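You operate a simulated robot arm through the tools that you are given. There is no shell and no other tool. Be economical: measure what you need, move in short steps, check, and stop when the job is done.

The job below is to be done with a simulated two-armed robot. You get a single attempt, and the scene is never put back.

## Task
Fetch the yellow tyre brush and set it on the shelf of the side stand. Then take the teal box of clips and put it on the shelf of the grey tool trolley. Then open the lid of the teal polish tin. The order counts. Set down upright: yellow tyre brush, teal box of clips.
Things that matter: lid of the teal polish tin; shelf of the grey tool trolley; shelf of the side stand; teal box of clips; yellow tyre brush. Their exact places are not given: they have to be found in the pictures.

The check looks at the end state, three seconds after you hand in, the way a careful person would. Anything else that was tipped, shoved, dropped, spilled or broken makes it a failure. A push-on lid holds only when it is set on centred and level and pressed home; a screw cap is set on level and turned clockwise until tight.

## Robot
Two 6-joint arms with fingered hands on one trunk, on a base that drives. Base frame: it is fixed to the floor where the robot stands at the start and does not move with it; the origin is under the middle of the robot, x ahead of it, y to its left, z up. Lengths are in mm, angles in rad, forces in N, time in s.
The left shoulder is at the start at [50, 170, 1060], the right one opposite. With the tool pointing down near the work surface each hand reaches from about 500 to 780 mm from the robot's upright axis, wherever it stands, measured 20 degrees to its own side. Places, roughly: lid of the teal polish tin [-9400, -9800, 900]; shelf of the grey tool trolley [-4200, 3300, 400]; shelf of the side stand [-2400, -3100, 400]; teal box of clips [-4000, 3500, 750]. Payload 3.5 kg a hand.
The TCP of each hand is the grasp point between the finger pads, 26 mm short of the fingertips. In the tool frame z runs along the fingers and y along their closing line. Largest opening 132 mm; the body of the gripper starts 73 mm behind the TCP. The gripper is a hand of 3 fingers: y runs from the thumb to the fingers, the wrist lies at [0, 0, -234] in the tool frame, and closing takes about 1.5 s.
Orientation is that of the tool frame in the base frame, as a unit quaternion [x, y, z, w]. With the fingers straight down and closing along the base's y, the tool's x points along the base's -x, its y along +y and its z along -z.

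## Interface
- The arms move only by the tool servo_tool. It takes "left_increments", "right_increments" or both (then of equal length, played together; a hand with none holds still); each is a list of rows, each an object of numbers (a shift or turn left out is 0, a gripper value left out holds the last): "dx", "dy", "dz": the shift along the tool's x, y, z in units of 500 mm (1.0 is 500 mm); "ax", "ay", "az": the turn, a rotation vector about the tool's x, y, z in units of 60 degrees (1.0 is 60 degrees). In form: [{"dx": .., "dy": .., "dz": .., "ax": .., "ay": .., "az": ..}, ...]. A call has 1 to 20 rows; each row is the pose to reach, as a shift and turn from the pose commanded when the call began, along the tool's axes at that moment. "left_jaw" and "right_jaw" are, for a hand that has rows, the opening in per cent of the stroke, from 0 (shut) to 100 (fully open), set as the call begins (left out, the last holds). A call with a number of a shift or a turn outside -1 to 1 is refused whole. A row lasts 0.2 s, in which the tool goes at most 50 mm and 0.15 rad; a call with a longer step from one row to the next is refused whole, and so is a gripper value outside its range. A pose out of reach is approached as far as the arm can. The call stops where the force on the tool passes 40 N (or 10 N more than at its start, if that is more) or the arm is blocked; 0.2 s more then pass. Each finger travels about 108 mm/s and halts on what it meets, pressing with about 24 N; the grip force reading is that of the motor and also rises with nothing between the fingers. The clock runs only during rows and for 0.2 s after the last one: add rows that repeat a pose to give the fingers time. It gives the time, the measured TCP pose, the force on the tool (base axes), the opening and the grip force at its end, in the units of the frame above (readings bear some noise), with the torque about the TCP (base axes, N m) and any sound that the robot's microphone picked up, and new pictures: "show" is both (left out), scene, wrist or none (wrist: the cameras of the hands that moved).
- Cameras (640 x 400 px; columns grow to the right, rows downward): "scene" is now at [35.2, -4.9, 1647.8]; the picture's right is [0.16, -0.99, 0.00], its down [-0.73, -0.12, -0.67] and it looks along [0.66, 0.11, -0.74] (base axes); focal length 288 px, centre (320, 200). "left" rides on the left gripper at [-61, 3, -92] in its tool frame; the picture's right is [-0.05, -1.00, 0.00], its down [0.83, -0.04, -0.55] and it looks along [0.55, -0.03, 0.83] (tool axes); focal length 230 px, centre (320, 200). "right" rides on the right gripper at [62, 3, -92] in its tool frame; the picture's right is [-0.05, 1.00, 0.00], its down [-0.83, -0.04, -0.56] and it looks along [-0.55, -0.03, 0.83] (tool axes); focal length 230 px, centre (320, 200).
- slide_trunk(by): slides the trunk up (or, below 0, down) by that many mm; the arms and the scene camera ride with it, the base frame stays. It gives what a move gives, with no picture.
- drive_base(legs): drives the robot by 1 to 6 legs, each [ahead, left, turn to the left] in mm, mm and rad, along the robot's own axes; the way and the turn of a leg run together, so that a leg with both is an arc; at most 1500 mm and 3.142 rad a leg. The arms and the cameras ride along, it lands a little off, and it stops where it bumps. It gives what a move gives, and a new picture of the scene camera.
- curl_fingers(finger1, finger2, thumb_bend, hand): sets how far each is bent, from 0 (flat) to 1 (curled in); at 0.3 the hand is open as for a grip, at 0.7 the pads meet at the TCP. One left out holds its place. A second passes; each finger stops where it meets its share of the squeeze, and holds until it gets a number again. A gripper value or a shape takes the hand back. It gives what a move gives, with no picture; readings hold the bend of each and the force on the fingers (four entries, about 0 where the hand has none), thumb and palm.
- preshape(shape, hand): the hand has 3 fingers and takes this shape, open, in about a second: jaw (thumb against the fingers, like two jaws); tri (thumb and two fingers); tip (a fingertip pinch); poke (one finger out to press); point (the index stretched); flat (the hand flat); cup (the hand cupped); fist (a fist). The gripper value then closes the fingers along that shape, each until it touches; the sizes above hold for jaw. It gives what a move gives, with no picture.
- turn_head(pan, tilt): turns the head with the scene camera to pan (to the left, within 1.501 rad either way) and tilt (down, from -0.506 to 1.204), counted from straight ahead of the robot. It gives what a move gives, and a new picture of the scene camera.
- probe_pixels(camera, pixels): for up to 12 pixels [column, row] of the newest picture of that camera ("zoom" is the newest enlarged one), the place [x, y, z] in the base frame of the surface seen there, good to about 2 mm, but the place of the scene camera against the robot may be out by one fixed shift of up to 25 mm in any direction. No time passes.
- enlarge(camera, box): a new picture of the part [left, top, right, bottom] of that camera's present view, enlarged. No time passes.
- sign_off(): hands the job in; it is judged then, once.

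Work in short steps. Measure before you move; look again where a grasp or a placing could have gone wrong, and mend it. You have 110 turns and 260 pictures in all, those below and enlarged ones among them. Open the grippers and draw the arms clear of the work before you hand the job in, unless the task says otherwise; then end with one line.

The tools are called after ">>>" as name(argument=value, ...) on one line, values as JSON. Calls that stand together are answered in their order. servo_tool: Moves the arms, as the interface text tells. Its arguments: {"type":"object","properties":{"left_increments":{"type":"array"},"left_jaw":{"type":"number"},"right_increments":{"type":"array"},"right_jaw":{"type":"number"},"show":{"type":"string","enum":["both","scene","wrist","none"]}},"required":[]} The other tools are called the same way: slide_trunk (by) slides the trunk up or down; preshape (shape, hand) gives the hand a shape; curl_fingers (finger1, finger2, thumb_bend, hand) moves the fingers one by one; drive_base (legs) drives the base; turn_head (pan, tilt) turns the head that bears the scene camera; probe_pixels (camera, pixels) gives the place of the surface under pixels of a picture; enlarge (camera, box) takes an enlarged picture of a part of a camera's view; sign_off () hands the job in.

At the start:

```text
clock: 0.0
left_tcp_pos: [587.7, 320.6, 1039.9]
left_tool_rot: [0.0, 1.0, -0.001, 0.0]
left_wrist_force: [-0.1, 0.5, -0.3]
left_moment: [0.0, -0.01, -0.03]
left_gripper_width: 131.9
left_gripper_force: 0.1
left_shape: jaw
left_bend: [0.3, 0.3, 0.3]
left_finger forces: [0.1, 0.0, 0.0, 0.1, 0.0, 0.0]
right_tcp_pos: [590.8, -211.4, 1064.2]
right_tool_rot: [-0.001, 1.0, 0.001, 0.0]
right_wrist_force: [0.2, -1.0, -0.6]
right_moment: [-0.03, 0.0, 0.01]
right_gripper_width: 132.0
right_gripper_force: 0.0
right_shape: jaw
right_bend: [0.3, 0.3, 0.3]
right_finger forces: [0.1, 0.0, 0.0, 0.0, 0.0, 0.0]
trunk travel left (down, up): [-675.0, 35.0]
robot x, y, heading: [4.4, -2.5, -0.004]
head pan, tilt: [0.162, 0.836]
```

scene: 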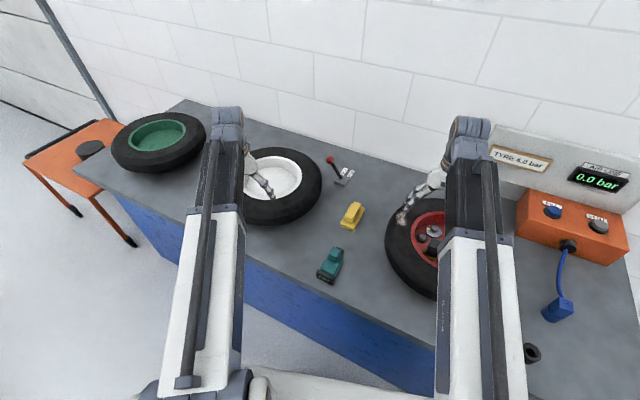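
right: 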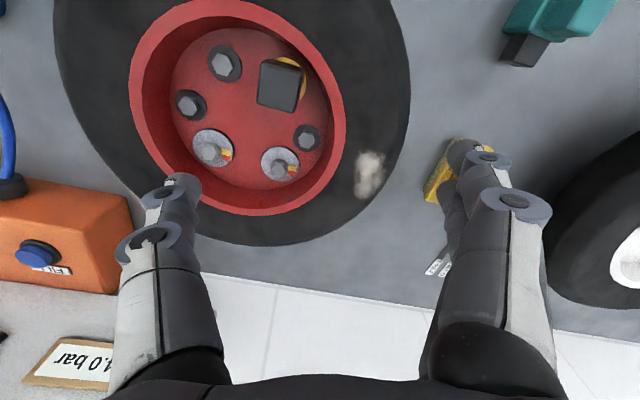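
left: 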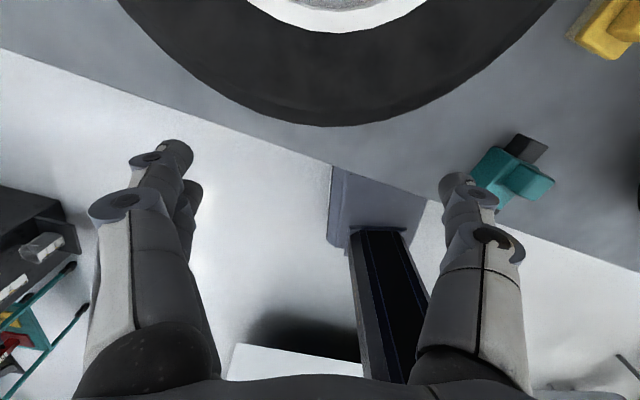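

The scene shows a bench with a yellow object at about (352,215) and a teal object at (330,265). I enlarge to see whether the yellow one is a brush.

>>> enlarge(camera="scene", box=[290, 140, 410, 300])

>>> probe_pixels(camera="scene", pixels=[[352, 215], [330, 265], [70, 150], [90, 148]])

>>> enlarge(camera="right", box=[400, 0, 640, 200])

```text
2.50 times, centred on (350, 220) of scene
```

zoom: 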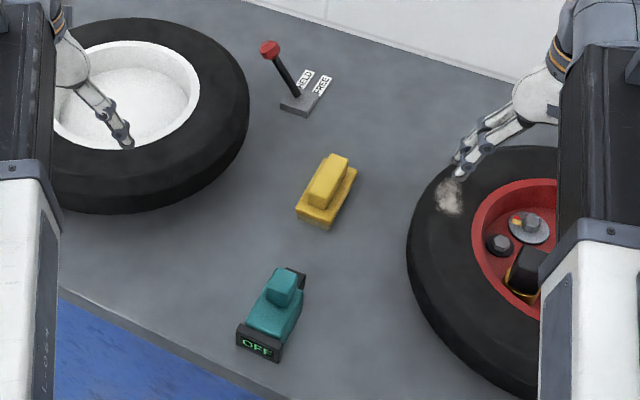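

```text
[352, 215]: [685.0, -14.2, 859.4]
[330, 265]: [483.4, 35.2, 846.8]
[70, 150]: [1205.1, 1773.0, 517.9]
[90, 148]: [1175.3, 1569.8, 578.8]
```

```text
2.00 times, centred on (520, 100) of right
```

zoom: 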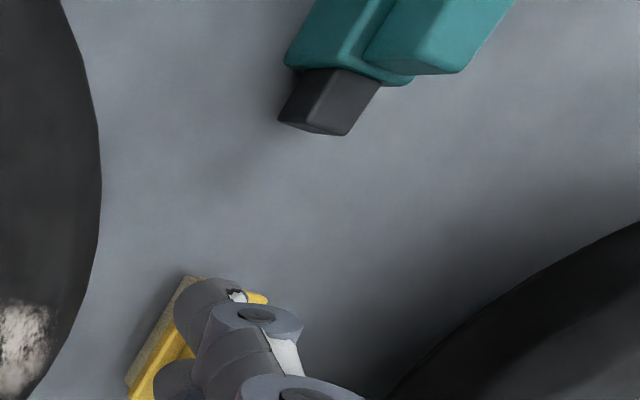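

The yellow item with a bristle base and a grip block looks like the tyre brush. I measure it more closely.

>>> enlarge(camera="scene", box=[328, 192, 376, 237])

```text
8.89 times, centred on (352, 214) of scene
```

zoom: 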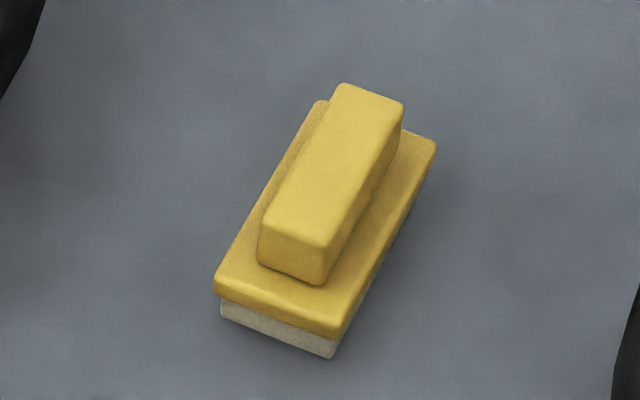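

>>> probe_pixels(camera="zoom", pixels=[[345, 95], [395, 110], [272, 225], [318, 238], [335, 165], [225, 283], [335, 320], [425, 150], [322, 108], [345, 255], [280, 348], [200, 340]])

```text
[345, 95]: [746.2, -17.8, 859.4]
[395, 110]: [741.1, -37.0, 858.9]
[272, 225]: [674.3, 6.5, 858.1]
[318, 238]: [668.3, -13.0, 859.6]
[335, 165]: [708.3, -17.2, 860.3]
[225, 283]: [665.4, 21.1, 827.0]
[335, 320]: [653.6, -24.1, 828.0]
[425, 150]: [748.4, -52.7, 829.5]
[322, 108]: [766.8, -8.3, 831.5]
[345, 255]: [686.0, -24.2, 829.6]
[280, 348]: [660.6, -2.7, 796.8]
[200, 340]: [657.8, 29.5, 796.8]
```

Brush: axis about -18° yaw, grip top z≈859, base top z≈829. Before choosing the grasp I look at the side stand, behind on the right.

>>> turn_head(pan=-1.5, tilt=0.3)

>>> turn_head(pan=1.5, tilt=0.3)

```text
clock: 1.7
left_tcp_pos: [588.4, 320.8, 1038.6]
left_tool_rot: [0.0, 1.0, 0.0, 0.001]
left_wrist_force: [0.8, -0.3, 0.1]
left_moment: [0.0, 0.01, 0.0]
left_gripper_width: 131.7
left_gripper_force: 0.0
left_shape: jaw
left_bend: [0.3, 0.3, 0.3]
left_finger forces: [0.0, 0.0, 0.0, 0.0, 0.1, 0.0]
right_tcp_pos: [591.1, -211.7, 1064.4]
right_tool_rot: [0.0, 1.0, 0.0, 0.0]
right_wrist_force: [0.2, -0.3, 0.0]
right_moment: [0.01, -0.02, 0.02]
right_gripper_width: 131.7
right_gripper_force: 0.0
right_shape: jaw
right_bend: [0.3, 0.3, 0.3]
right_finger forces: [0.0, 0.1, 0.1, 0.0, 0.1, 0.0]
trunk travel left (down, up): [-675.0, 35.0]
robot x, y, heading: [-3.6, 0.2, -0.004]
head pan, tilt: [-1.499, 0.3]
```

scene: 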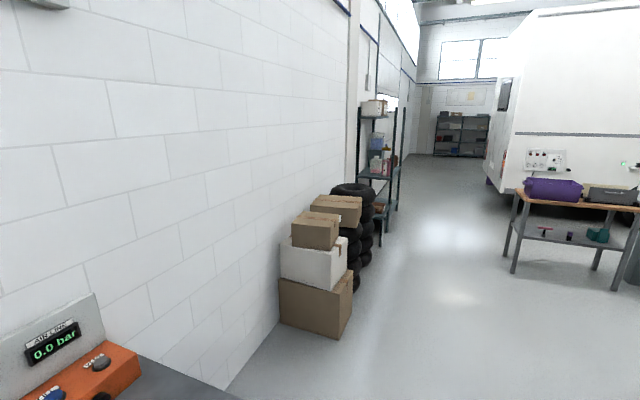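

```text
clock: 4.3
left_tcp_pos: [588.3, 319.9, 1039.1]
left_tool_rot: [-0.001, 1.0, 0.0, 0.0]
left_wrist_force: [-0.1, 0.3, -0.3]
left_moment: [0.0, 0.01, -0.04]
left_gripper_width: 132.2
left_gripper_force: 0.1
left_shape: jaw
left_bend: [0.3, 0.3, 0.3]
left_finger forces: [0.0, 0.0, 0.0, 0.0, 0.0, 0.0]
right_tcp_pos: [590.2, -211.7, 1063.3]
right_tool_rot: [0.001, 1.0, 0.0, 0.0]
right_wrist_force: [-0.7, -0.2, 0.2]
right_moment: [0.0, 0.02, -0.01]
right_gripper_width: 131.9
right_gripper_force: 0.0
right_shape: jaw
right_bend: [0.3, 0.3, 0.3]
right_finger forces: [0.0, 0.0, 0.0, 0.0, 0.1, 0.0]
trunk travel left (down, up): [-675.0, 35.0]
robot x, y, heading: [1.5, 0.1, 0.0]
head pan, tilt: [1.499, 0.3]
```

scene: 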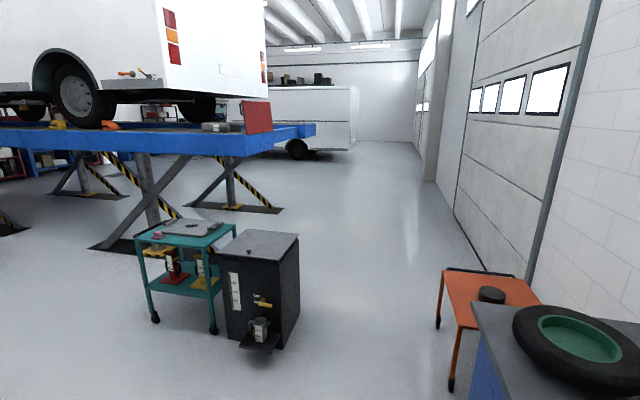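

The right view shows a table with a lower shelf at about (570,240); I turn back to measure it.

>>> turn_head(pan=-1.5, tilt=0.4)

>>> enlarge(camera="scene", box=[480, 110, 640, 270])

```text
clock: 6.9
left_tcp_pos: [587.4, 320.2, 1040.5]
left_tool_rot: [0.0, 1.0, -0.001, 0.0]
left_wrist_force: [-0.5, -0.9, -0.1]
left_moment: [-0.04, -0.01, 0.02]
left_gripper_width: 132.1
left_gripper_force: 0.0
left_shape: jaw
left_bend: [0.3, 0.3, 0.3]
left_finger forces: [0.0, 0.0, 0.0, 0.1, 0.1, 0.0]
right_tcp_pos: [590.9, -211.3, 1063.1]
right_tool_rot: [0.0, 1.0, 0.0, 0.0]
right_wrist_force: [0.5, 0.1, -0.6]
right_moment: [-0.01, -0.01, 0.01]
right_gripper_width: 132.0
right_gripper_force: 0.1
right_shape: jaw
right_bend: [0.3, 0.3, 0.3]
right_finger forces: [0.0, 0.1, 0.0, 0.1, 0.1, 0.0]
trunk travel left (down, up): [-675.0, 35.0]
robot x, y, heading: [-0.8, 6.0, -0.001]
head pan, tilt: [-1.499, 0.4]
```

scene: 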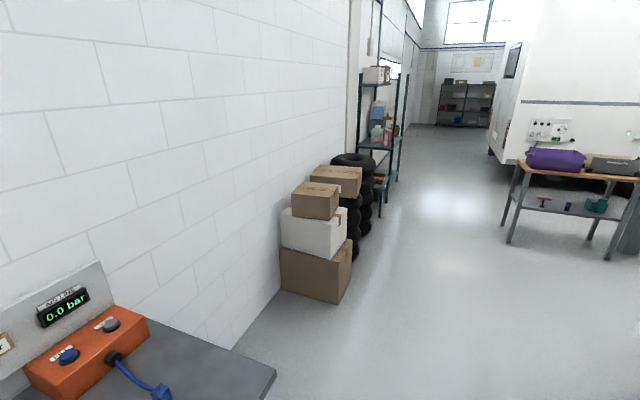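

```text
2.50 times, centred on (560, 190) of scene
```

zoom: 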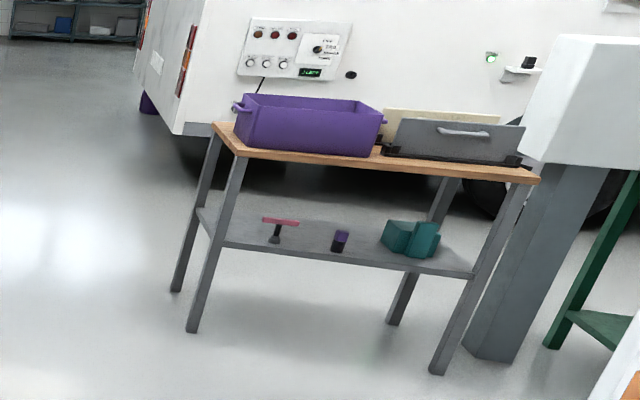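

>>> probe_pixels(camera="zoom", pixels=[[245, 152], [535, 178], [215, 125], [225, 245], [475, 273], [370, 255], [200, 210], [310, 240], [192, 328], [437, 370], [330, 210], [500, 340]])

```text
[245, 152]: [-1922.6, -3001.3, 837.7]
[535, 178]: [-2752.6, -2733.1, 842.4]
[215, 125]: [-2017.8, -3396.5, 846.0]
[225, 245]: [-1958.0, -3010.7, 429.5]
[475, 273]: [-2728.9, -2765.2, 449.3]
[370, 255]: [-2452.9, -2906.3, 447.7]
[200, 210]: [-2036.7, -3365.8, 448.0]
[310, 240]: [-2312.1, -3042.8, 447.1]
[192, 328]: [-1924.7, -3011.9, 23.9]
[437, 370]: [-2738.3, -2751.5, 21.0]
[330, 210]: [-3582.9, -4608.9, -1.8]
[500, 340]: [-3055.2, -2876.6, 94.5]
```

Side stand found: top z≈840, shelf z≈447, front edge from (-1922,-3001) to (-2752,-2733). So I want a tilted grasp (60° from vertical) along the brush axis with the left hand, letting me reach under the top later. I move the left hand to a pregrasp behind the brush.

>>> servo_tool(left_increments=[{"dx": -0.004, "dy": -0.06, "ax": 0.016, "ay": -0.099, "az": 0.028}, {"dx": -0.008, "dy": -0.12, "ax": 0.032, "ay": -0.198, "az": 0.055}, {"dx": -0.012, "dy": -0.18, "ax": 0.048, "ay": -0.297, "az": 0.083}, {"dx": -0.016, "dy": -0.24, "ax": 0.064, "ay": -0.396, "az": 0.111}, {"dx": -0.02, "dy": -0.3, "ax": 0.08, "ay": -0.495, "az": 0.138}, {"dx": -0.024, "dy": -0.36, "ax": 0.096, "ay": -0.595, "az": 0.166}, {"dx": -0.028, "dy": -0.42, "ax": 0.112, "ay": -0.694, "az": 0.194}, {"dx": -0.032, "dy": -0.48, "ax": 0.128, "ay": -0.793, "az": 0.222}, {"dx": -0.036, "dy": -0.54, "ax": 0.144, "ay": -0.892, "az": 0.249}, {"dx": -0.042, "dy": -0.604, "ax": 0.16, "ay": -0.991, "az": 0.277}, {"dx": -0.042, "dy": -0.604, "dz": 0.08, "ax": 0.16, "ay": -0.991, "az": 0.277}, {"dx": -0.042, "dy": -0.604, "dz": 0.16, "ax": 0.16, "ay": -0.991, "az": 0.277}, {"dx": -0.042, "dy": -0.604, "dz": 0.22, "ax": 0.16, "ay": -0.991, "az": 0.277}, {"dx": -0.042, "dy": -0.604, "dz": 0.22, "ax": 0.16, "ay": -0.991, "az": 0.277}], left_jaw=60, show="wrist")

>>> turn_head(pan=0.1, tilt=0.85)

```text
clock: 9.9
left_tcp_pos: [626.8, 13.7, 922.9]
left_tool_rot: [0.138, 0.855, -0.08, 0.494]
left_wrist_force: [0.3, 0.1, 0.3]
left_moment: [0.0, -0.01, -0.01]
left_gripper_width: 79.5
left_gripper_force: 0.1
left_shape: jaw
left_bend: [0.71, 0.71, 0.71]
left_finger forces: [0.0, 0.0, 0.1, 0.1, 0.1, 0.0]
left hand out of reach, approached as far as the arm can: row 6, 7, 8, 9, 10, 11, 12, 13, 14
right_tcp_pos: [590.5, -213.0, 1063.3]
right_tool_rot: [0.0, 1.0, 0.0, 0.0]
right_wrist_force: [0.2, 0.1, 1.1]
right_moment: [-0.01, -0.02, 0.02]
right_gripper_width: 131.9
right_gripper_force: 0.0
right_shape: jaw
right_bend: [0.3, 0.3, 0.3]
right_finger forces: [0.2, 0.0, 0.0, 0.0, 0.0, 0.1]
trunk travel left (down, up): [-675.0, 35.0]
robot x, y, heading: [1.2, 2.3, 0.001]
head pan, tilt: [-1.499, 0.4]
```

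left: 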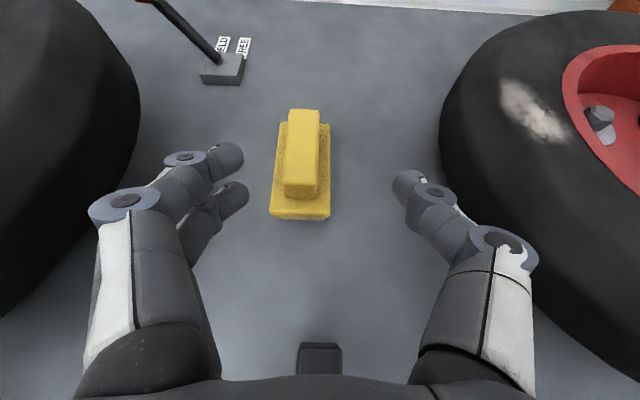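

```text
clock: 11.6
left_tcp_pos: [627.2, 13.2, 922.0]
left_tool_rot: [0.138, 0.855, -0.079, 0.493]
left_wrist_force: [-0.4, -0.1, 1.2]
left_moment: [-0.02, -0.05, -0.02]
left_gripper_width: 79.8
left_gripper_force: 0.0
left_shape: jaw
left_bend: [0.71, 0.71, 0.71]
left_finger forces: [0.0, 0.1, 0.0, 0.0, 0.1, 0.1]
right_tcp_pos: [590.5, -212.6, 1064.1]
right_tool_rot: [0.0, 1.0, 0.0, 0.0]
right_wrist_force: [0.6, 1.2, 0.4]
right_moment: [-0.02, -0.04, -0.02]
right_gripper_width: 132.0
right_gripper_force: 0.1
right_shape: jaw
right_bend: [0.3, 0.3, 0.3]
right_finger forces: [0.0, 0.1, 0.0, 0.1, 0.0, 0.0]
trunk travel left (down, up): [-675.0, 35.0]
robot x, y, heading: [1.0, -0.7, -0.002]
head pan, tilt: [0.099, 0.85]
```

scene: 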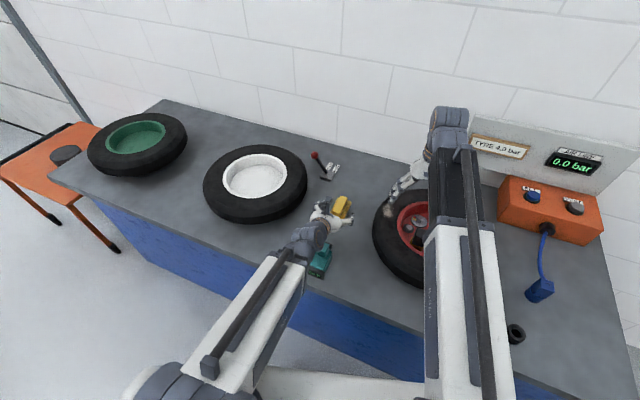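

The hand is close to the pregrasp and the brush is aligned in the left view. I measure the brush with the wrist camera.

>>> probe_pixels(camera="left", pixels=[[291, 115], [317, 115], [287, 178], [316, 178], [301, 150], [280, 125], [273, 210], [328, 210], [325, 200], [326, 128], [340, 250]])

```text
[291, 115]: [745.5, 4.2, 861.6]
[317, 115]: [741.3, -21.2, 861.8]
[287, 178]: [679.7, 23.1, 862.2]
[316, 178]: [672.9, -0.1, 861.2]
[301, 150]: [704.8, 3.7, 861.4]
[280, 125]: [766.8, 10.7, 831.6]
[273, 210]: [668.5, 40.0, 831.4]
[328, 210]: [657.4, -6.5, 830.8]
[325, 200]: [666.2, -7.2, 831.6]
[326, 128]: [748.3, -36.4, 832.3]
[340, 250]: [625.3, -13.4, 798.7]
```

Brush by wrist camera: centre ≈(710,2), grip top 861.5, base top 831.5 (scene camera reads ~18 mm low in y). I move most of the way and check.

>>> servo_tool(left_increments=[{"dx": 0.017, "dy": 0.015, "dz": 0.04}, {"dx": 0.034, "dy": 0.03, "dz": 0.08}, {"dx": 0.034, "dy": 0.03, "dz": 0.12}, {"dx": 0.034, "dy": 0.03, "dz": 0.12}], show="wrist")

```text
clock: 12.6
left_tcp_pos: [672.3, 14.3, 877.1]
left_tool_rot: [0.138, 0.855, -0.079, 0.493]
left_wrist_force: [-0.2, 0.8, 0.3]
left_moment: [0.02, 0.02, -0.04]
left_gripper_width: 79.9
left_gripper_force: 0.1
left_shape: jaw
left_bend: [0.71, 0.71, 0.71]
left_finger forces: [0.0, 0.0, 0.0, 0.0, 0.0, 0.0]
right_tcp_pos: [589.9, -212.4, 1063.7]
right_tool_rot: [0.0, 1.0, 0.0, 0.0]
right_wrist_force: [0.0, -0.4, -0.3]
right_moment: [0.01, -0.03, 0.0]
right_gripper_width: 131.7
right_gripper_force: 0.1
right_shape: jaw
right_bend: [0.3, 0.3, 0.3]
right_finger forces: [0.0, 0.0, 0.0, 0.0, 0.0, 0.1]
trunk travel left (down, up): [-675.0, 35.0]
robot x, y, heading: [2.6, 2.0, -0.001]
head pan, tilt: [0.099, 0.85]
```

left: 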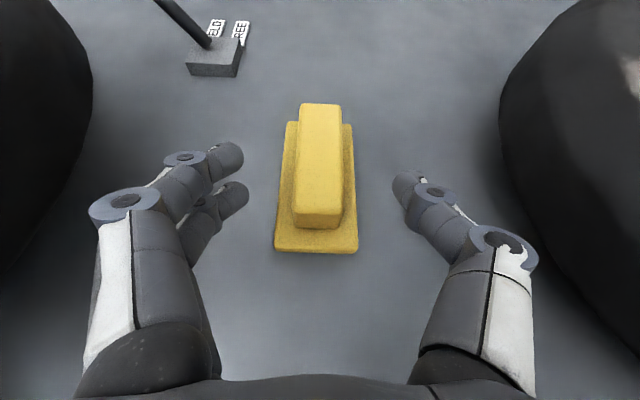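

Motion is as expected. 43 mm remain along the approach; I go in and close.

>>> servo_tool(left_increments=[{"dz": 0.03}, {"dz": 0.06}, {"dz": 0.085}, {"dz": 0.085}], show="wrist")

>>> servo_tool(left_increments=[{"dz": 0}, {"dz": 0}, {"dz": 0}, {"dz": 0}, {"dz": 0}, {"dz": 0}, {"dz": 0}, {"dz": 0}], left_jaw=0, show="wrist")

```text
clock: 13.6
left_tcp_pos: [708.2, 3.3, 856.2]
left_tool_rot: [0.138, 0.855, -0.079, 0.494]
left_wrist_force: [0.3, 0.1, -1.4]
left_moment: [-0.01, 0.02, -0.02]
left_gripper_width: 79.8
left_gripper_force: 0.0
left_shape: jaw
left_bend: [0.71, 0.71, 0.71]
left_finger forces: [0.1, 0.1, 0.1, 0.0, 0.0, 0.1]
right_tcp_pos: [590.2, -212.0, 1064.3]
right_tool_rot: [0.0, 1.0, 0.0, 0.001]
right_wrist_force: [-0.1, -0.1, -0.5]
right_moment: [0.01, 0.0, 0.03]
right_gripper_width: 131.5
right_gripper_force: 0.0
right_shape: jaw
right_bend: [0.3, 0.3, 0.3]
right_finger forces: [0.1, 0.1, 0.1, 0.1, 0.1, 0.0]
trunk travel left (down, up): [-675.0, 35.0]
robot x, y, heading: [-4.3, -4.1, 0.003]
head pan, tilt: [0.099, 0.85]
```

left: 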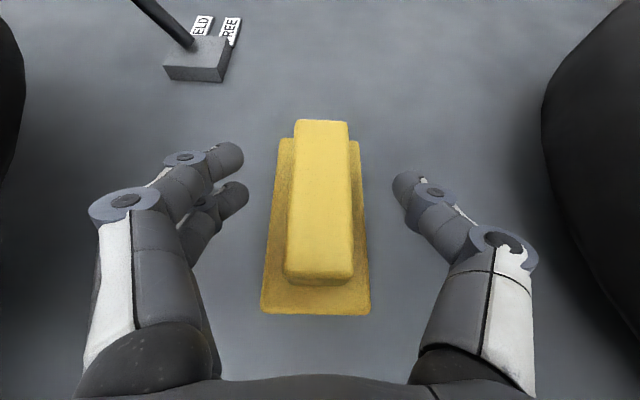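

```text
clock: 15.4
left_tcp_pos: [708.0, 3.4, 856.4]
left_tool_rot: [0.138, 0.855, -0.079, 0.494]
left_wrist_force: [2.0, 0.6, 7.4]
left_moment: [0.14, -0.17, 0.04]
left_gripper_width: 28.8
left_gripper_force: 24.0
left_shape: jaw
left_bend: [0.72, 0.74, 0.7]
left_finger forces: [11.6, 13.1, 0.0, 0.0, 21.3, 0.0]
right_tcp_pos: [590.5, -212.0, 1063.5]
right_tool_rot: [-0.001, 1.0, 0.001, 0.0]
right_wrist_force: [-0.2, -0.3, -0.9]
right_moment: [0.01, 0.01, -0.01]
right_gripper_width: 131.8
right_gripper_force: 0.0
right_shape: jaw
right_bend: [0.3, 0.3, 0.3]
right_finger forces: [0.0, 0.0, 0.0, 0.1, 0.1, 0.0]
trunk travel left (down, up): [-675.0, 35.0]
robot x, y, heading: [-1.0, -1.6, 0.0]
head pan, tilt: [0.099, 0.85]
```

left: 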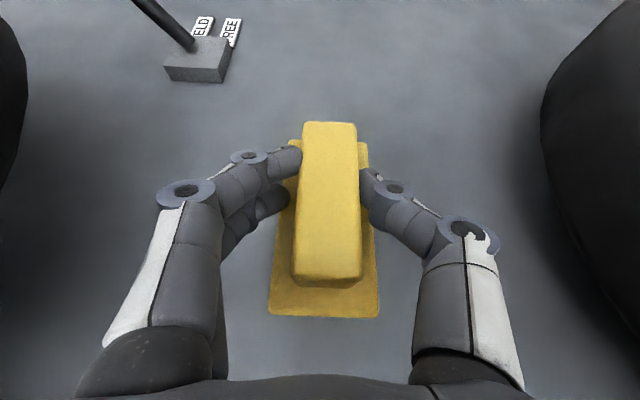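

Gripped at 28.8 mm with both sides loaded. I lift straight up 150 mm.

>>> servo_tool(left_increments=[{"dx": -0.03, "dz": -0.0173}, {"dx": -0.09, "dz": -0.052}, {"dx": -0.15, "dz": -0.087}, {"dx": -0.21, "dz": -0.121}, {"dx": -0.26, "dz": -0.15}, {"dx": -0.26, "dz": -0.15}], show="both")

```text
clock: 16.8
left_tcp_pos: [708.9, 3.1, 1004.6]
left_tool_rot: [0.138, 0.855, -0.079, 0.493]
left_wrist_force: [-0.4, 0.1, -0.7]
left_moment: [0.02, 0.01, -0.02]
left_gripper_width: 28.6
left_gripper_force: 23.8
left_shape: jaw
left_bend: [0.72, 0.74, 0.7]
left_finger forces: [12.4, 11.2, 0.0, 0.1, 21.4, 0.1]
right_tcp_pos: [590.5, -212.1, 1063.6]
right_tool_rot: [0.0, 1.0, 0.0, -0.001]
right_wrist_force: [0.0, 0.9, 0.3]
right_moment: [-0.04, 0.0, -0.02]
right_gripper_width: 131.8
right_gripper_force: 0.1
right_shape: jaw
right_bend: [0.3, 0.3, 0.3]
right_finger forces: [0.1, 0.0, 0.0, 0.1, 0.0, 0.0]
trunk travel left (down, up): [-675.0, 35.0]
robot x, y, heading: [0.5, -2.6, 0.002]
head pan, tilt: [0.099, 0.85]
```

scene: 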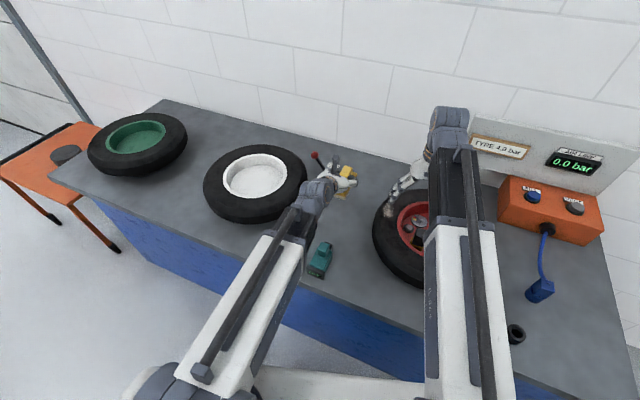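
left: 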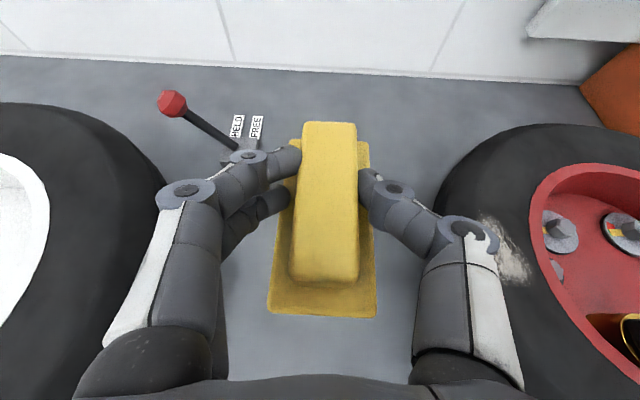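

Brush is held firmly. I back away from the bench and look toward the stand.

>>> drive_base(legs=[[-700, 0, 0]])

>>> turn_head(pan=-1.5, tilt=0.5)

```text
clock: 20.6
left_tcp_pos: [7.3, 2.1, 1005.9]
left_tool_rot: [0.139, 0.855, -0.08, 0.494]
left_wrist_force: [-0.3, -0.5, -1.3]
left_moment: [0.0, 0.0, 0.01]
left_gripper_width: 28.6
left_gripper_force: 23.8
left_shape: jaw
left_bend: [0.72, 0.74, 0.7]
left_finger forces: [12.3, 11.1, 0.0, 0.0, 21.5, 0.0]
right_tcp_pos: [-110.9, -212.7, 1064.4]
right_tool_rot: [0.002, 1.0, 0.001, 0.0]
right_wrist_force: [0.2, -0.1, 0.7]
right_moment: [-0.01, 0.01, -0.02]
right_gripper_width: 131.8
right_gripper_force: 0.0
right_shape: jaw
right_bend: [0.3, 0.3, 0.3]
right_finger forces: [0.0, 0.1, 0.0, 0.1, 0.0, 0.0]
trunk travel left (down, up): [-675.0, 35.0]
robot x, y, heading: [-700.3, 0.7, -0.008]
head pan, tilt: [0.099, 0.85]
```

scene: 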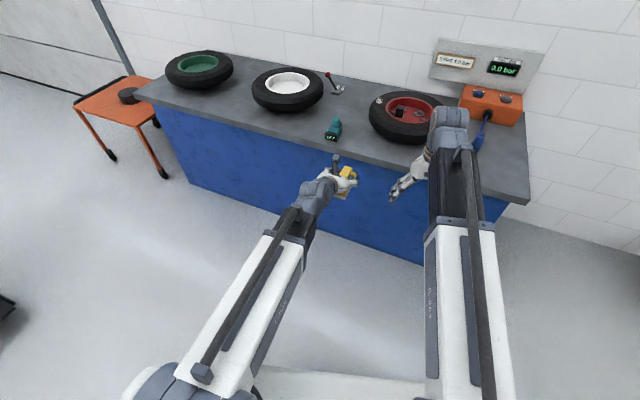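

```text
clock: 22.3
left_tcp_pos: [8.2, 1.6, 1005.9]
left_tool_rot: [0.139, 0.854, -0.08, 0.494]
left_wrist_force: [0.4, -0.2, -1.1]
left_moment: [0.03, 0.0, 0.02]
left_gripper_width: 29.0
left_gripper_force: 24.3
left_shape: jaw
left_bend: [0.72, 0.74, 0.7]
left_finger forces: [12.5, 11.2, 0.0, 0.0, 21.5, 0.1]
right_tcp_pos: [-109.6, -212.0, 1064.4]
right_tool_rot: [0.002, 1.0, 0.0, -0.001]
right_wrist_force: [-0.4, -0.6, 0.5]
right_moment: [0.02, 0.0, 0.0]
right_gripper_width: 131.9
right_gripper_force: 0.0
right_shape: jaw
right_bend: [0.3, 0.3, 0.3]
right_finger forces: [0.1, 0.0, 0.0, 0.0, 0.1, 0.0]
trunk travel left (down, up): [-675.0, 35.0]
robot x, y, heading: [-699.3, 3.8, 0.002]
head pan, tilt: [-1.499, 0.499]
```

scene: 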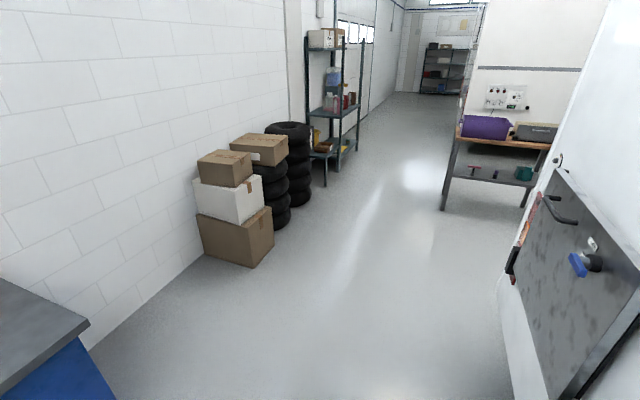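

A white machine stands at the right; I measure it before driving past.

>>> probe_pixels(camera="scene", pixels=[[510, 330], [500, 290], [540, 180], [575, 390], [630, 320], [510, 270], [520, 380], [443, 207], [521, 205], [268, 250], [620, 60], [590, 130]])

>>> turn_head(pan=-1.5, tilt=1.0)

```text
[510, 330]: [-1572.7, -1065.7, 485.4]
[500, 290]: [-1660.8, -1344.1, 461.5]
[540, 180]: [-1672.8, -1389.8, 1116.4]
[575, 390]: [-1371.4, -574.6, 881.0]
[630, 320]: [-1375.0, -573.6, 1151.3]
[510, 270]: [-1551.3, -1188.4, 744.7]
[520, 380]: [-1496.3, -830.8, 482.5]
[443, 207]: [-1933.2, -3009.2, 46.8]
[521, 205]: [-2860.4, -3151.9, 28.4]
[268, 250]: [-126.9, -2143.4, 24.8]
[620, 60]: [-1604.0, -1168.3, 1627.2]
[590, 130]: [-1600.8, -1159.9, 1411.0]
```

```text
clock: 23.2
left_tcp_pos: [8.0, 1.8, 1004.8]
left_tool_rot: [0.139, 0.855, -0.08, 0.493]
left_wrist_force: [0.9, 0.4, -1.6]
left_moment: [-0.01, 0.05, -0.01]
left_gripper_width: 28.9
left_gripper_force: 23.7
left_shape: jaw
left_bend: [0.72, 0.74, 0.7]
left_finger forces: [12.4, 11.2, 0.0, 0.0, 21.4, 0.0]
right_tcp_pos: [-111.0, -211.9, 1063.4]
right_tool_rot: [0.002, 1.0, 0.0, 0.0]
right_wrist_force: [-0.2, -0.3, -0.2]
right_moment: [0.02, -0.01, -0.01]
right_gripper_width: 132.0
right_gripper_force: 0.0
right_shape: jaw
right_bend: [0.3, 0.3, 0.3]
right_finger forces: [0.0, 0.0, 0.0, 0.1, 0.1, 0.0]
trunk travel left (down, up): [-675.0, 35.0]
robot x, y, heading: [-699.8, -0.2, -0.006]
head pan, tilt: [-1.499, 1.0]
```

scene: 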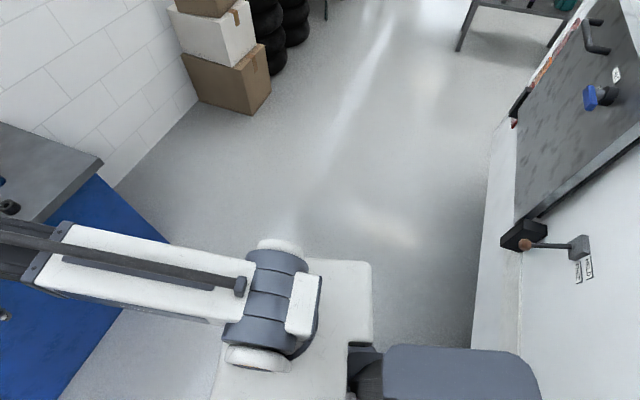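

I measure the machine's face beside the robot and the base's own extent in this picture.

>>> probe_pixels(camera="scene", pixels=[[480, 290], [475, 340], [490, 200], [372, 270], [368, 340], [240, 380], [520, 240], [600, 260], [560, 320], [300, 262], [540, 380], [260, 240]])

```text
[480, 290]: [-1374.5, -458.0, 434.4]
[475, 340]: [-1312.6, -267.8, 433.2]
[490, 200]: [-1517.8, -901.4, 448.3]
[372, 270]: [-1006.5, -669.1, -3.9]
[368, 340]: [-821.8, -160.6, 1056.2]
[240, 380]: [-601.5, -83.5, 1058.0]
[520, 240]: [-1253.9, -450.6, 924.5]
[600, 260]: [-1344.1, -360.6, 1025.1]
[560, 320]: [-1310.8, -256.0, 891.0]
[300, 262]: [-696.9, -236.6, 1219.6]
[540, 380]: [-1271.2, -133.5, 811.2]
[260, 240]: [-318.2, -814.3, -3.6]
```

Clear corridor at x≈-700. I turn right 90° and drive ahead 1500, then look.

>>> drive_base(legs=[[0, 0, -1.571], [1400, 0, 0]])

>>> turn_head(pan=-0.7, tilt=0.5)

```text
clock: 34.0
left_tcp_pos: [-711.6, -2108.1, 1004.5]
left_tool_rot: [0.705, 0.504, -0.406, 0.291]
left_wrist_force: [0.3, -0.4, -0.8]
left_moment: [-0.01, -0.02, 0.02]
left_gripper_width: 28.6
left_gripper_force: 24.4
left_shape: jaw
left_bend: [0.72, 0.74, 0.7]
left_finger forces: [12.3, 10.9, 0.1, 0.0, 21.4, 0.1]
right_tcp_pos: [-924.1, -1989.2, 1063.7]
right_tool_rot: [0.711, 0.704, 0.0, 0.0]
right_wrist_force: [-0.3, -0.4, 0.2]
right_moment: [-0.04, -0.01, 0.01]
right_gripper_width: 132.0
right_gripper_force: 0.1
right_shape: jaw
right_bend: [0.3, 0.3, 0.3]
right_finger forces: [0.1, 0.0, 0.1, 0.1, 0.1, 0.0]
trunk travel left (down, up): [-675.0, 35.0]
robot x, y, heading: [-703.8, -1397.0, -1.584]
head pan, tilt: [-1.499, 1.0]
```

scene: 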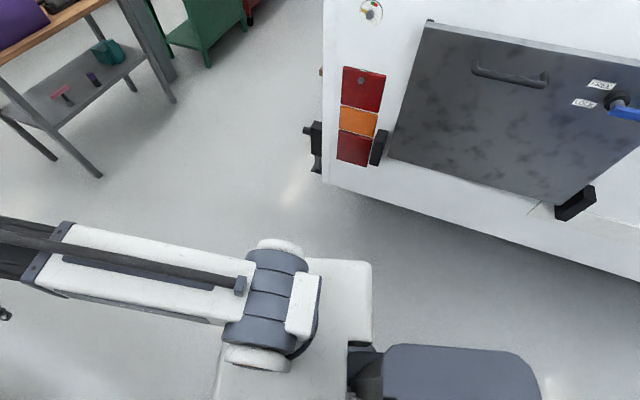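

```text
clock: 35.1
left_tcp_pos: [-712.8, -2109.1, 1006.1]
left_tool_rot: [0.705, 0.504, -0.406, 0.291]
left_wrist_force: [0.8, 0.2, -1.7]
left_moment: [-0.04, -0.01, -0.01]
left_gripper_width: 28.6
left_gripper_force: 23.8
left_shape: jaw
left_bend: [0.72, 0.74, 0.7]
left_finger forces: [12.4, 10.8, 0.0, 0.0, 21.4, 0.0]
right_tcp_pos: [-925.7, -1988.3, 1064.1]
right_tool_rot: [0.711, 0.703, 0.0, 0.0]
right_wrist_force: [0.3, -0.3, 0.1]
right_moment: [-0.05, -0.04, -0.05]
right_gripper_width: 132.1
right_gripper_force: 0.1
right_shape: jaw
right_bend: [0.3, 0.3, 0.3]
right_finger forces: [0.0, 0.0, 0.0, 0.0, 0.0, 0.0]
trunk travel left (down, up): [-675.0, 35.0]
robot x, y, heading: [-704.5, -1399.6, -1.583]
head pan, tilt: [-0.7, 0.499]
```

scene: 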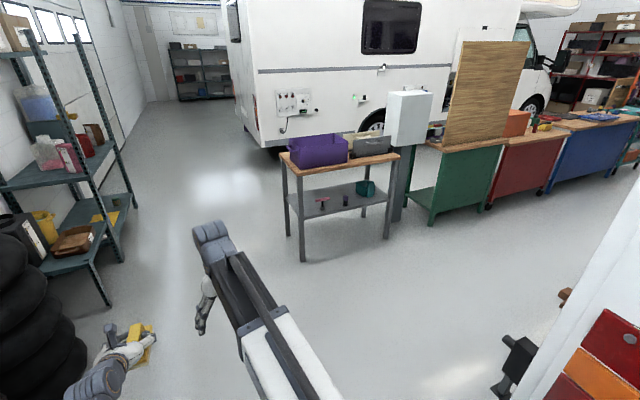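

Now the stand is in view at (340,190). I enlarge it to find free shelf space.

>>> enlarge(camera="scene", box=[270, 130, 420, 260])

```text
3.08 times, centred on (345, 195) of scene
```

zoom: 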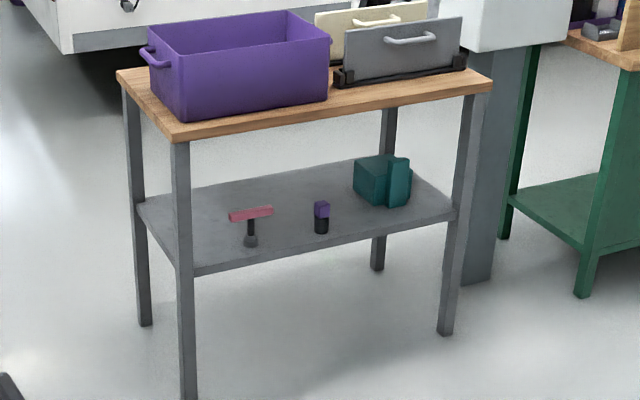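

>>> probe_pixels(camera="zoom", pixels=[[185, 272], [445, 218], [250, 242], [320, 228], [390, 200], [195, 220], [290, 235], [345, 175], [175, 140], [490, 88], [275, 215], [360, 195]])

```text
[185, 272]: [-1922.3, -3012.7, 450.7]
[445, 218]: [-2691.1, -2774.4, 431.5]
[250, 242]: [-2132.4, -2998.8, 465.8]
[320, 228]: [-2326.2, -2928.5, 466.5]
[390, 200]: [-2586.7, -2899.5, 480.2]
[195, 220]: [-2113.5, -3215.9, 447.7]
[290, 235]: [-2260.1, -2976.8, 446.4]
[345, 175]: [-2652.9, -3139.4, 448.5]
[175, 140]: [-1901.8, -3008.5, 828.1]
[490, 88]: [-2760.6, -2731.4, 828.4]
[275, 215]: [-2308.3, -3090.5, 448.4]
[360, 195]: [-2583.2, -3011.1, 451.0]
```

Shelf surface z≈448; free gap between the black item (s≈411 along the front edge) and the teal can (≥630), so target about (-2450,-2927). I straighten the left hand to point ahead, pull the right arm back and check the rack's nearness.

>>> probe_pixels(camera="scene", pixels=[[105, 303], [60, 330], [30, 320], [75, 360], [120, 250], [510, 360], [395, 220], [430, 220]])

>>> servo_tool(left_increments=[{"dx": 0.0018, "dy": 0.06, "dz": -0.003, "ax": -0.066, "az": -0.038}, {"dx": 0.0037, "dy": 0.12, "dz": -0.006, "ax": -0.132, "az": -0.0765}, {"dx": 0.0055, "dy": 0.18, "dz": -0.009, "ax": -0.198, "az": -0.115}, {"dx": 0.0074, "dy": 0.2416, "dz": -0.0126, "ax": -0.264, "az": -0.153}, {"dx": 0.0074, "dy": 0.2416, "dz": -0.0126, "ax": -0.264, "az": -0.153}], right_increments=[{"dx": 0.05, "dy": -0.05}, {"dx": 0.1, "dy": -0.1}, {"dx": 0.15, "dy": -0.15}, {"dx": 0.2, "dy": -0.2}, {"dx": 0.2, "dy": -0.2}], show="none")

```text
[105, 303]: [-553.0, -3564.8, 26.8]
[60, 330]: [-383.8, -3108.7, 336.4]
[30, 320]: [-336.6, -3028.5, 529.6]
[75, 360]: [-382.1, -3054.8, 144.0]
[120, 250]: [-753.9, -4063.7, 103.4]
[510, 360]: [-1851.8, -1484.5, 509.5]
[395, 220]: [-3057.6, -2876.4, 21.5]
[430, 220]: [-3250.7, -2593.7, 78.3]
```

```text
clock: 36.4
left_tcp_pos: [-595.0, -2140.7, 1005.1]
left_tool_rot: [0.615, 0.61, -0.355, 0.352]
left_wrist_force: [0.4, -0.5, -2.3]
left_moment: [0.02, -0.02, 0.02]
left_gripper_width: 28.7
left_gripper_force: 23.9
left_shape: jaw
left_bend: [0.72, 0.74, 0.7]
left_finger forces: [12.5, 10.7, 0.1, 0.1, 21.4, 0.0]
right_tcp_pos: [-1024.2, -1887.2, 1063.2]
right_tool_rot: [0.711, 0.704, 0.0, 0.0]
right_wrist_force: [0.1, -0.4, -0.3]
right_moment: [0.04, 0.0, 0.02]
right_gripper_width: 132.1
right_gripper_force: 0.1
right_shape: jaw
right_bend: [0.3, 0.3, 0.3]
right_finger forces: [0.0, 0.0, 0.0, 0.0, 0.1, 0.0]
trunk travel left (down, up): [-675.0, 35.0]
robot x, y, heading: [-708.2, -1400.0, -1.584]
head pan, tilt: [-0.7, 0.499]
```

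Path is clear. I drive ahead 560, strafe right 1500, and turn to face the stand.

>>> drive_base(legs=[[560, 0, 0], [0, -1500, 0], [0, -40, -0.287]])

>>> turn_head(pan=0.0, tilt=0.7)

```text
clock: 47.5
left_tcp_pos: [-2344.1, -2676.8, 1004.6]
left_tool_rot: [0.697, 0.514, -0.402, 0.297]
left_wrist_force: [0.2, 0.5, -0.4]
left_moment: [-0.01, 0.0, -0.01]
left_gripper_width: 28.4
left_gripper_force: 23.3
left_shape: jaw
left_bend: [0.72, 0.74, 0.7]
left_finger forces: [12.4, 10.5, 0.1, 0.0, 21.5, 0.0]
right_tcp_pos: [-2683.5, -2311.4, 1064.2]
right_tool_rot: [0.805, 0.593, 0.0, 0.0]
right_wrist_force: [-0.3, -0.2, 0.7]
right_moment: [0.01, -0.03, -0.01]
right_gripper_width: 132.2
right_gripper_force: 0.3
right_shape: jaw
right_bend: [0.3, 0.3, 0.3]
right_finger forces: [0.0, 0.0, 0.0, 0.0, 0.0, 0.0]
trunk travel left (down, up): [-675.0, 35.0]
robot x, y, heading: [-2238.0, -1937.2, -1.868]
head pan, tilt: [-0.7, 0.499]
```

scene: 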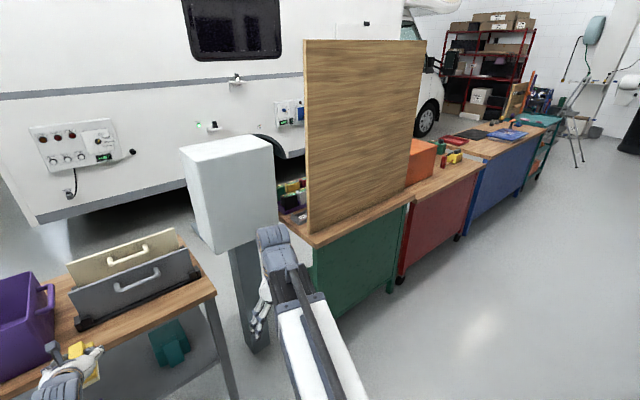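

```text
clock: 48.5
left_tcp_pos: [-2343.8, -2676.8, 1003.9]
left_tool_rot: [0.697, 0.513, -0.403, 0.297]
left_wrist_force: [-0.2, 0.5, -1.6]
left_moment: [0.01, -0.03, 0.0]
left_gripper_width: 28.6
left_gripper_force: 24.4
left_shape: jaw
left_bend: [0.72, 0.74, 0.7]
left_finger forces: [12.4, 10.6, 0.0, 0.0, 21.4, 0.0]
right_tcp_pos: [-2682.9, -2310.3, 1063.0]
right_tool_rot: [0.805, 0.594, 0.0, 0.0]
right_wrist_force: [-0.8, 0.4, -0.2]
right_moment: [0.01, -0.04, -0.03]
right_gripper_width: 131.8
right_gripper_force: 0.1
right_shape: jaw
right_bend: [0.3, 0.3, 0.3]
right_finger forces: [0.0, 0.0, 0.0, 0.0, 0.1, 0.1]
trunk travel left (down, up): [-675.0, 35.0]
robot x, y, heading: [-2241.9, -1928.6, -1.871]
head pan, tilt: [0.0, 0.7]
```

scene: 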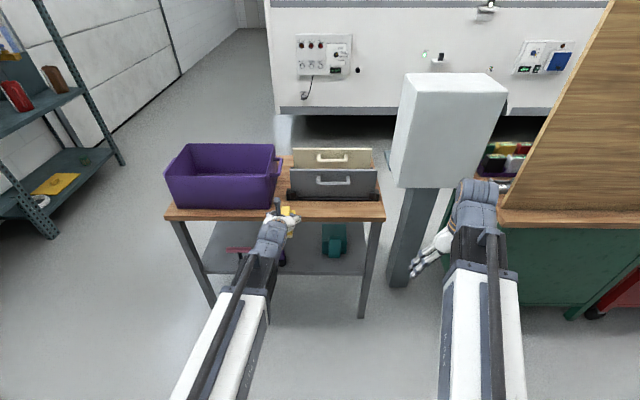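

Positioned in front; TCP at s≈502, t≈-195 relative to the shelf edge. I lower the trunk 430 mm and look with both cameras.

>>> slide_trunk(by=-430)

>>> servo_tool(left_increments=[{"dz": 0}], show="both")

```text
refused: -430 is not a number from -400 to 400
```

```text
clock: 48.9
left_tcp_pos: [-2344.0, -2677.4, 1004.1]
left_tool_rot: [0.697, 0.514, -0.402, 0.297]
left_wrist_force: [-0.6, 0.4, -0.7]
left_moment: [0.02, 0.01, 0.01]
left_gripper_width: 28.6
left_gripper_force: 23.7
left_shape: jaw
left_bend: [0.72, 0.74, 0.7]
left_finger forces: [12.3, 10.7, 0.1, 0.1, 21.4, 0.0]
right_tcp_pos: [-2682.2, -2311.1, 1064.2]
right_tool_rot: [0.805, 0.593, -0.001, 0.0]
right_wrist_force: [-0.3, -0.7, -0.2]
right_moment: [0.01, -0.03, -0.01]
right_gripper_width: 132.2
right_gripper_force: 0.0
right_shape: jaw
right_bend: [0.3, 0.3, 0.3]
right_finger forces: [0.0, 0.0, 0.0, 0.1, 0.0, 0.0]
trunk travel left (down, up): [-675.0, 35.0]
robot x, y, heading: [-2242.1, -1937.3, -1.87]
head pan, tilt: [0.0, 0.7]
```

scene: 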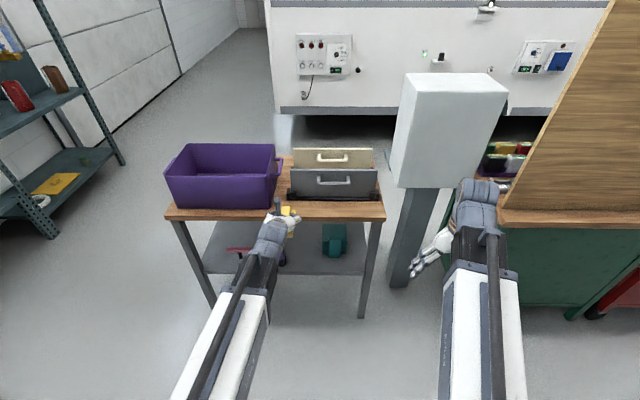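
left: 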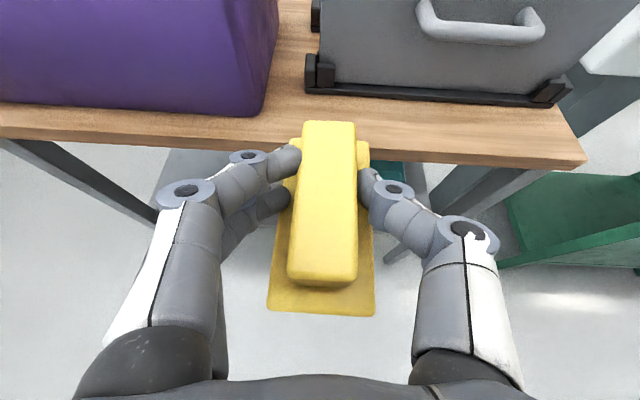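

The limit is 400 per call; I lower 400 then 30.

>>> slide_trunk(by=-400)

>>> slide_trunk(by=-30)

>>> servo_tool(left_increments=[{"dz": 0}], show="both")

```text
clock: 52.8
left_tcp_pos: [-2343.0, -2675.2, 604.3]
left_tool_rot: [0.697, 0.514, -0.402, 0.297]
left_wrist_force: [-0.4, 0.3, -0.9]
left_moment: [-0.01, -0.03, -0.02]
left_gripper_width: 28.6
left_gripper_force: 23.7
left_shape: jaw
left_bend: [0.72, 0.74, 0.7]
left_finger forces: [12.4, 10.6, 0.0, 0.0, 21.5, 0.0]
right_tcp_pos: [-2682.7, -2311.5, 664.0]
right_tool_rot: [0.805, 0.593, 0.0, 0.0]
right_wrist_force: [-0.5, 0.5, -0.1]
right_moment: [0.01, -0.02, 0.02]
right_gripper_width: 131.7
right_gripper_force: 0.0
right_shape: jaw
right_bend: [0.3, 0.3, 0.3]
right_finger forces: [0.0, 0.1, 0.1, 0.1, 0.0, 0.0]
trunk travel left (down, up): [-275.0, 435.0]
robot x, y, heading: [-2236.2, -1934.3, -1.869]
head pan, tilt: [0.0, 0.7]
```

```text
clock: 53.5
left_tcp_pos: [-2344.1, -2676.1, 574.0]
left_tool_rot: [0.697, 0.514, -0.403, 0.297]
left_wrist_force: [0.5, 0.1, -1.6]
left_moment: [0.0, -0.06, -0.02]
left_gripper_width: 28.7
left_gripper_force: 23.7
left_shape: jaw
left_bend: [0.72, 0.74, 0.7]
left_finger forces: [12.4, 10.6, 0.0, 0.1, 21.4, 0.0]
right_tcp_pos: [-2682.6, -2311.0, 632.9]
right_tool_rot: [0.805, 0.593, -0.001, -0.001]
right_wrist_force: [-0.8, 0.1, 0.1]
right_moment: [0.01, 0.02, 0.02]
right_gripper_width: 132.0
right_gripper_force: 0.2
right_shape: jaw
right_bend: [0.3, 0.3, 0.3]
right_finger forces: [0.1, 0.0, 0.0, 0.0, 0.0, 0.1]
trunk travel left (down, up): [-245.0, 465.0]
robot x, y, heading: [-2238.8, -1933.9, -1.871]
head pan, tilt: [0.0, 0.7]
```

```text
clock: 53.9
left_tcp_pos: [-2343.8, -2676.5, 573.6]
left_tool_rot: [0.697, 0.514, -0.402, 0.297]
left_wrist_force: [0.1, 0.1, -0.5]
left_moment: [0.03, -0.04, 0.01]
left_gripper_width: 28.4
left_gripper_force: 23.7
left_shape: jaw
left_bend: [0.72, 0.74, 0.7]
left_finger forces: [12.4, 10.7, 0.0, 0.1, 21.4, 0.0]
right_tcp_pos: [-2682.4, -2311.2, 633.6]
right_tool_rot: [0.804, 0.594, 0.0, 0.0]
right_wrist_force: [0.0, 0.0, 0.0]
right_moment: [0.0, -0.02, 0.01]
right_gripper_width: 131.9
right_gripper_force: 0.0
right_shape: jaw
right_bend: [0.3, 0.3, 0.3]
right_finger forces: [0.0, 0.1, 0.0, 0.0, 0.0, 0.0]
trunk travel left (down, up): [-245.0, 465.0]
robot x, y, heading: [-2238.4, -1932.0, -1.868]
head pan, tilt: [0.0, 0.7]
```

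scene: 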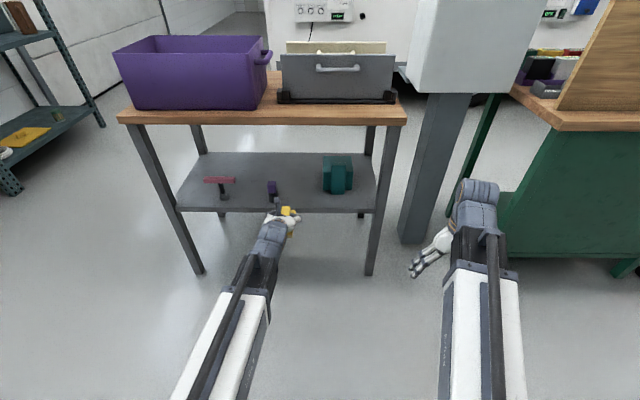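
left: 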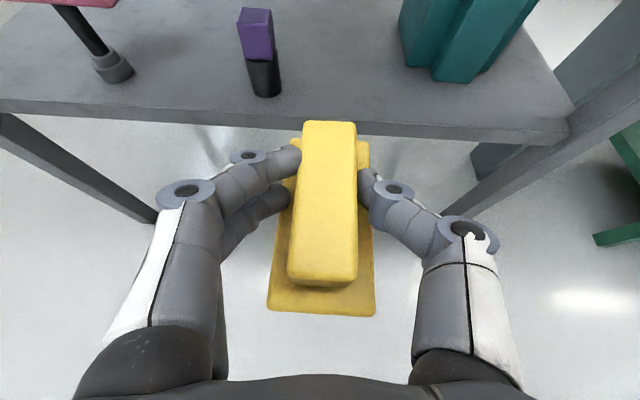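

The left view shows the shelf edge, black bit at (265,90), teal can at (440,70). I measure them with the wrist camera.

>>> probe_pixels(camera="left", pixels=[[100, 100], [300, 117], [450, 128], [540, 135], [250, 90], [280, 90], [405, 62], [435, 78], [465, 80], [350, 90], [340, 40], [130, 78]])

>>> probe_pixels(camera="scene", pixels=[[300, 190], [340, 193], [272, 195], [350, 211], [130, 115], [400, 118]])

```text
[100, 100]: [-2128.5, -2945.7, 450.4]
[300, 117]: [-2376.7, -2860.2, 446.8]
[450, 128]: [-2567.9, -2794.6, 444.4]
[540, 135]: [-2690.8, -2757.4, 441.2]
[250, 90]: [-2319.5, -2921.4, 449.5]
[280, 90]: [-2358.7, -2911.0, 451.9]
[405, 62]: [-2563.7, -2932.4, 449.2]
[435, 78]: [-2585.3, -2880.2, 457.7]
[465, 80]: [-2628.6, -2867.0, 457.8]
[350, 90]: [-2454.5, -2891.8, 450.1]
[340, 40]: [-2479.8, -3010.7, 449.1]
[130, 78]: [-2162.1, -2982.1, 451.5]
```

```text
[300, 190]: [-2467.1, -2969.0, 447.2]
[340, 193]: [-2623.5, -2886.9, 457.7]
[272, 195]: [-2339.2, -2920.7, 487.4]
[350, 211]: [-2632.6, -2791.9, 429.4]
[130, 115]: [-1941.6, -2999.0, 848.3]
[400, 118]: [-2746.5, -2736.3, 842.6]
```

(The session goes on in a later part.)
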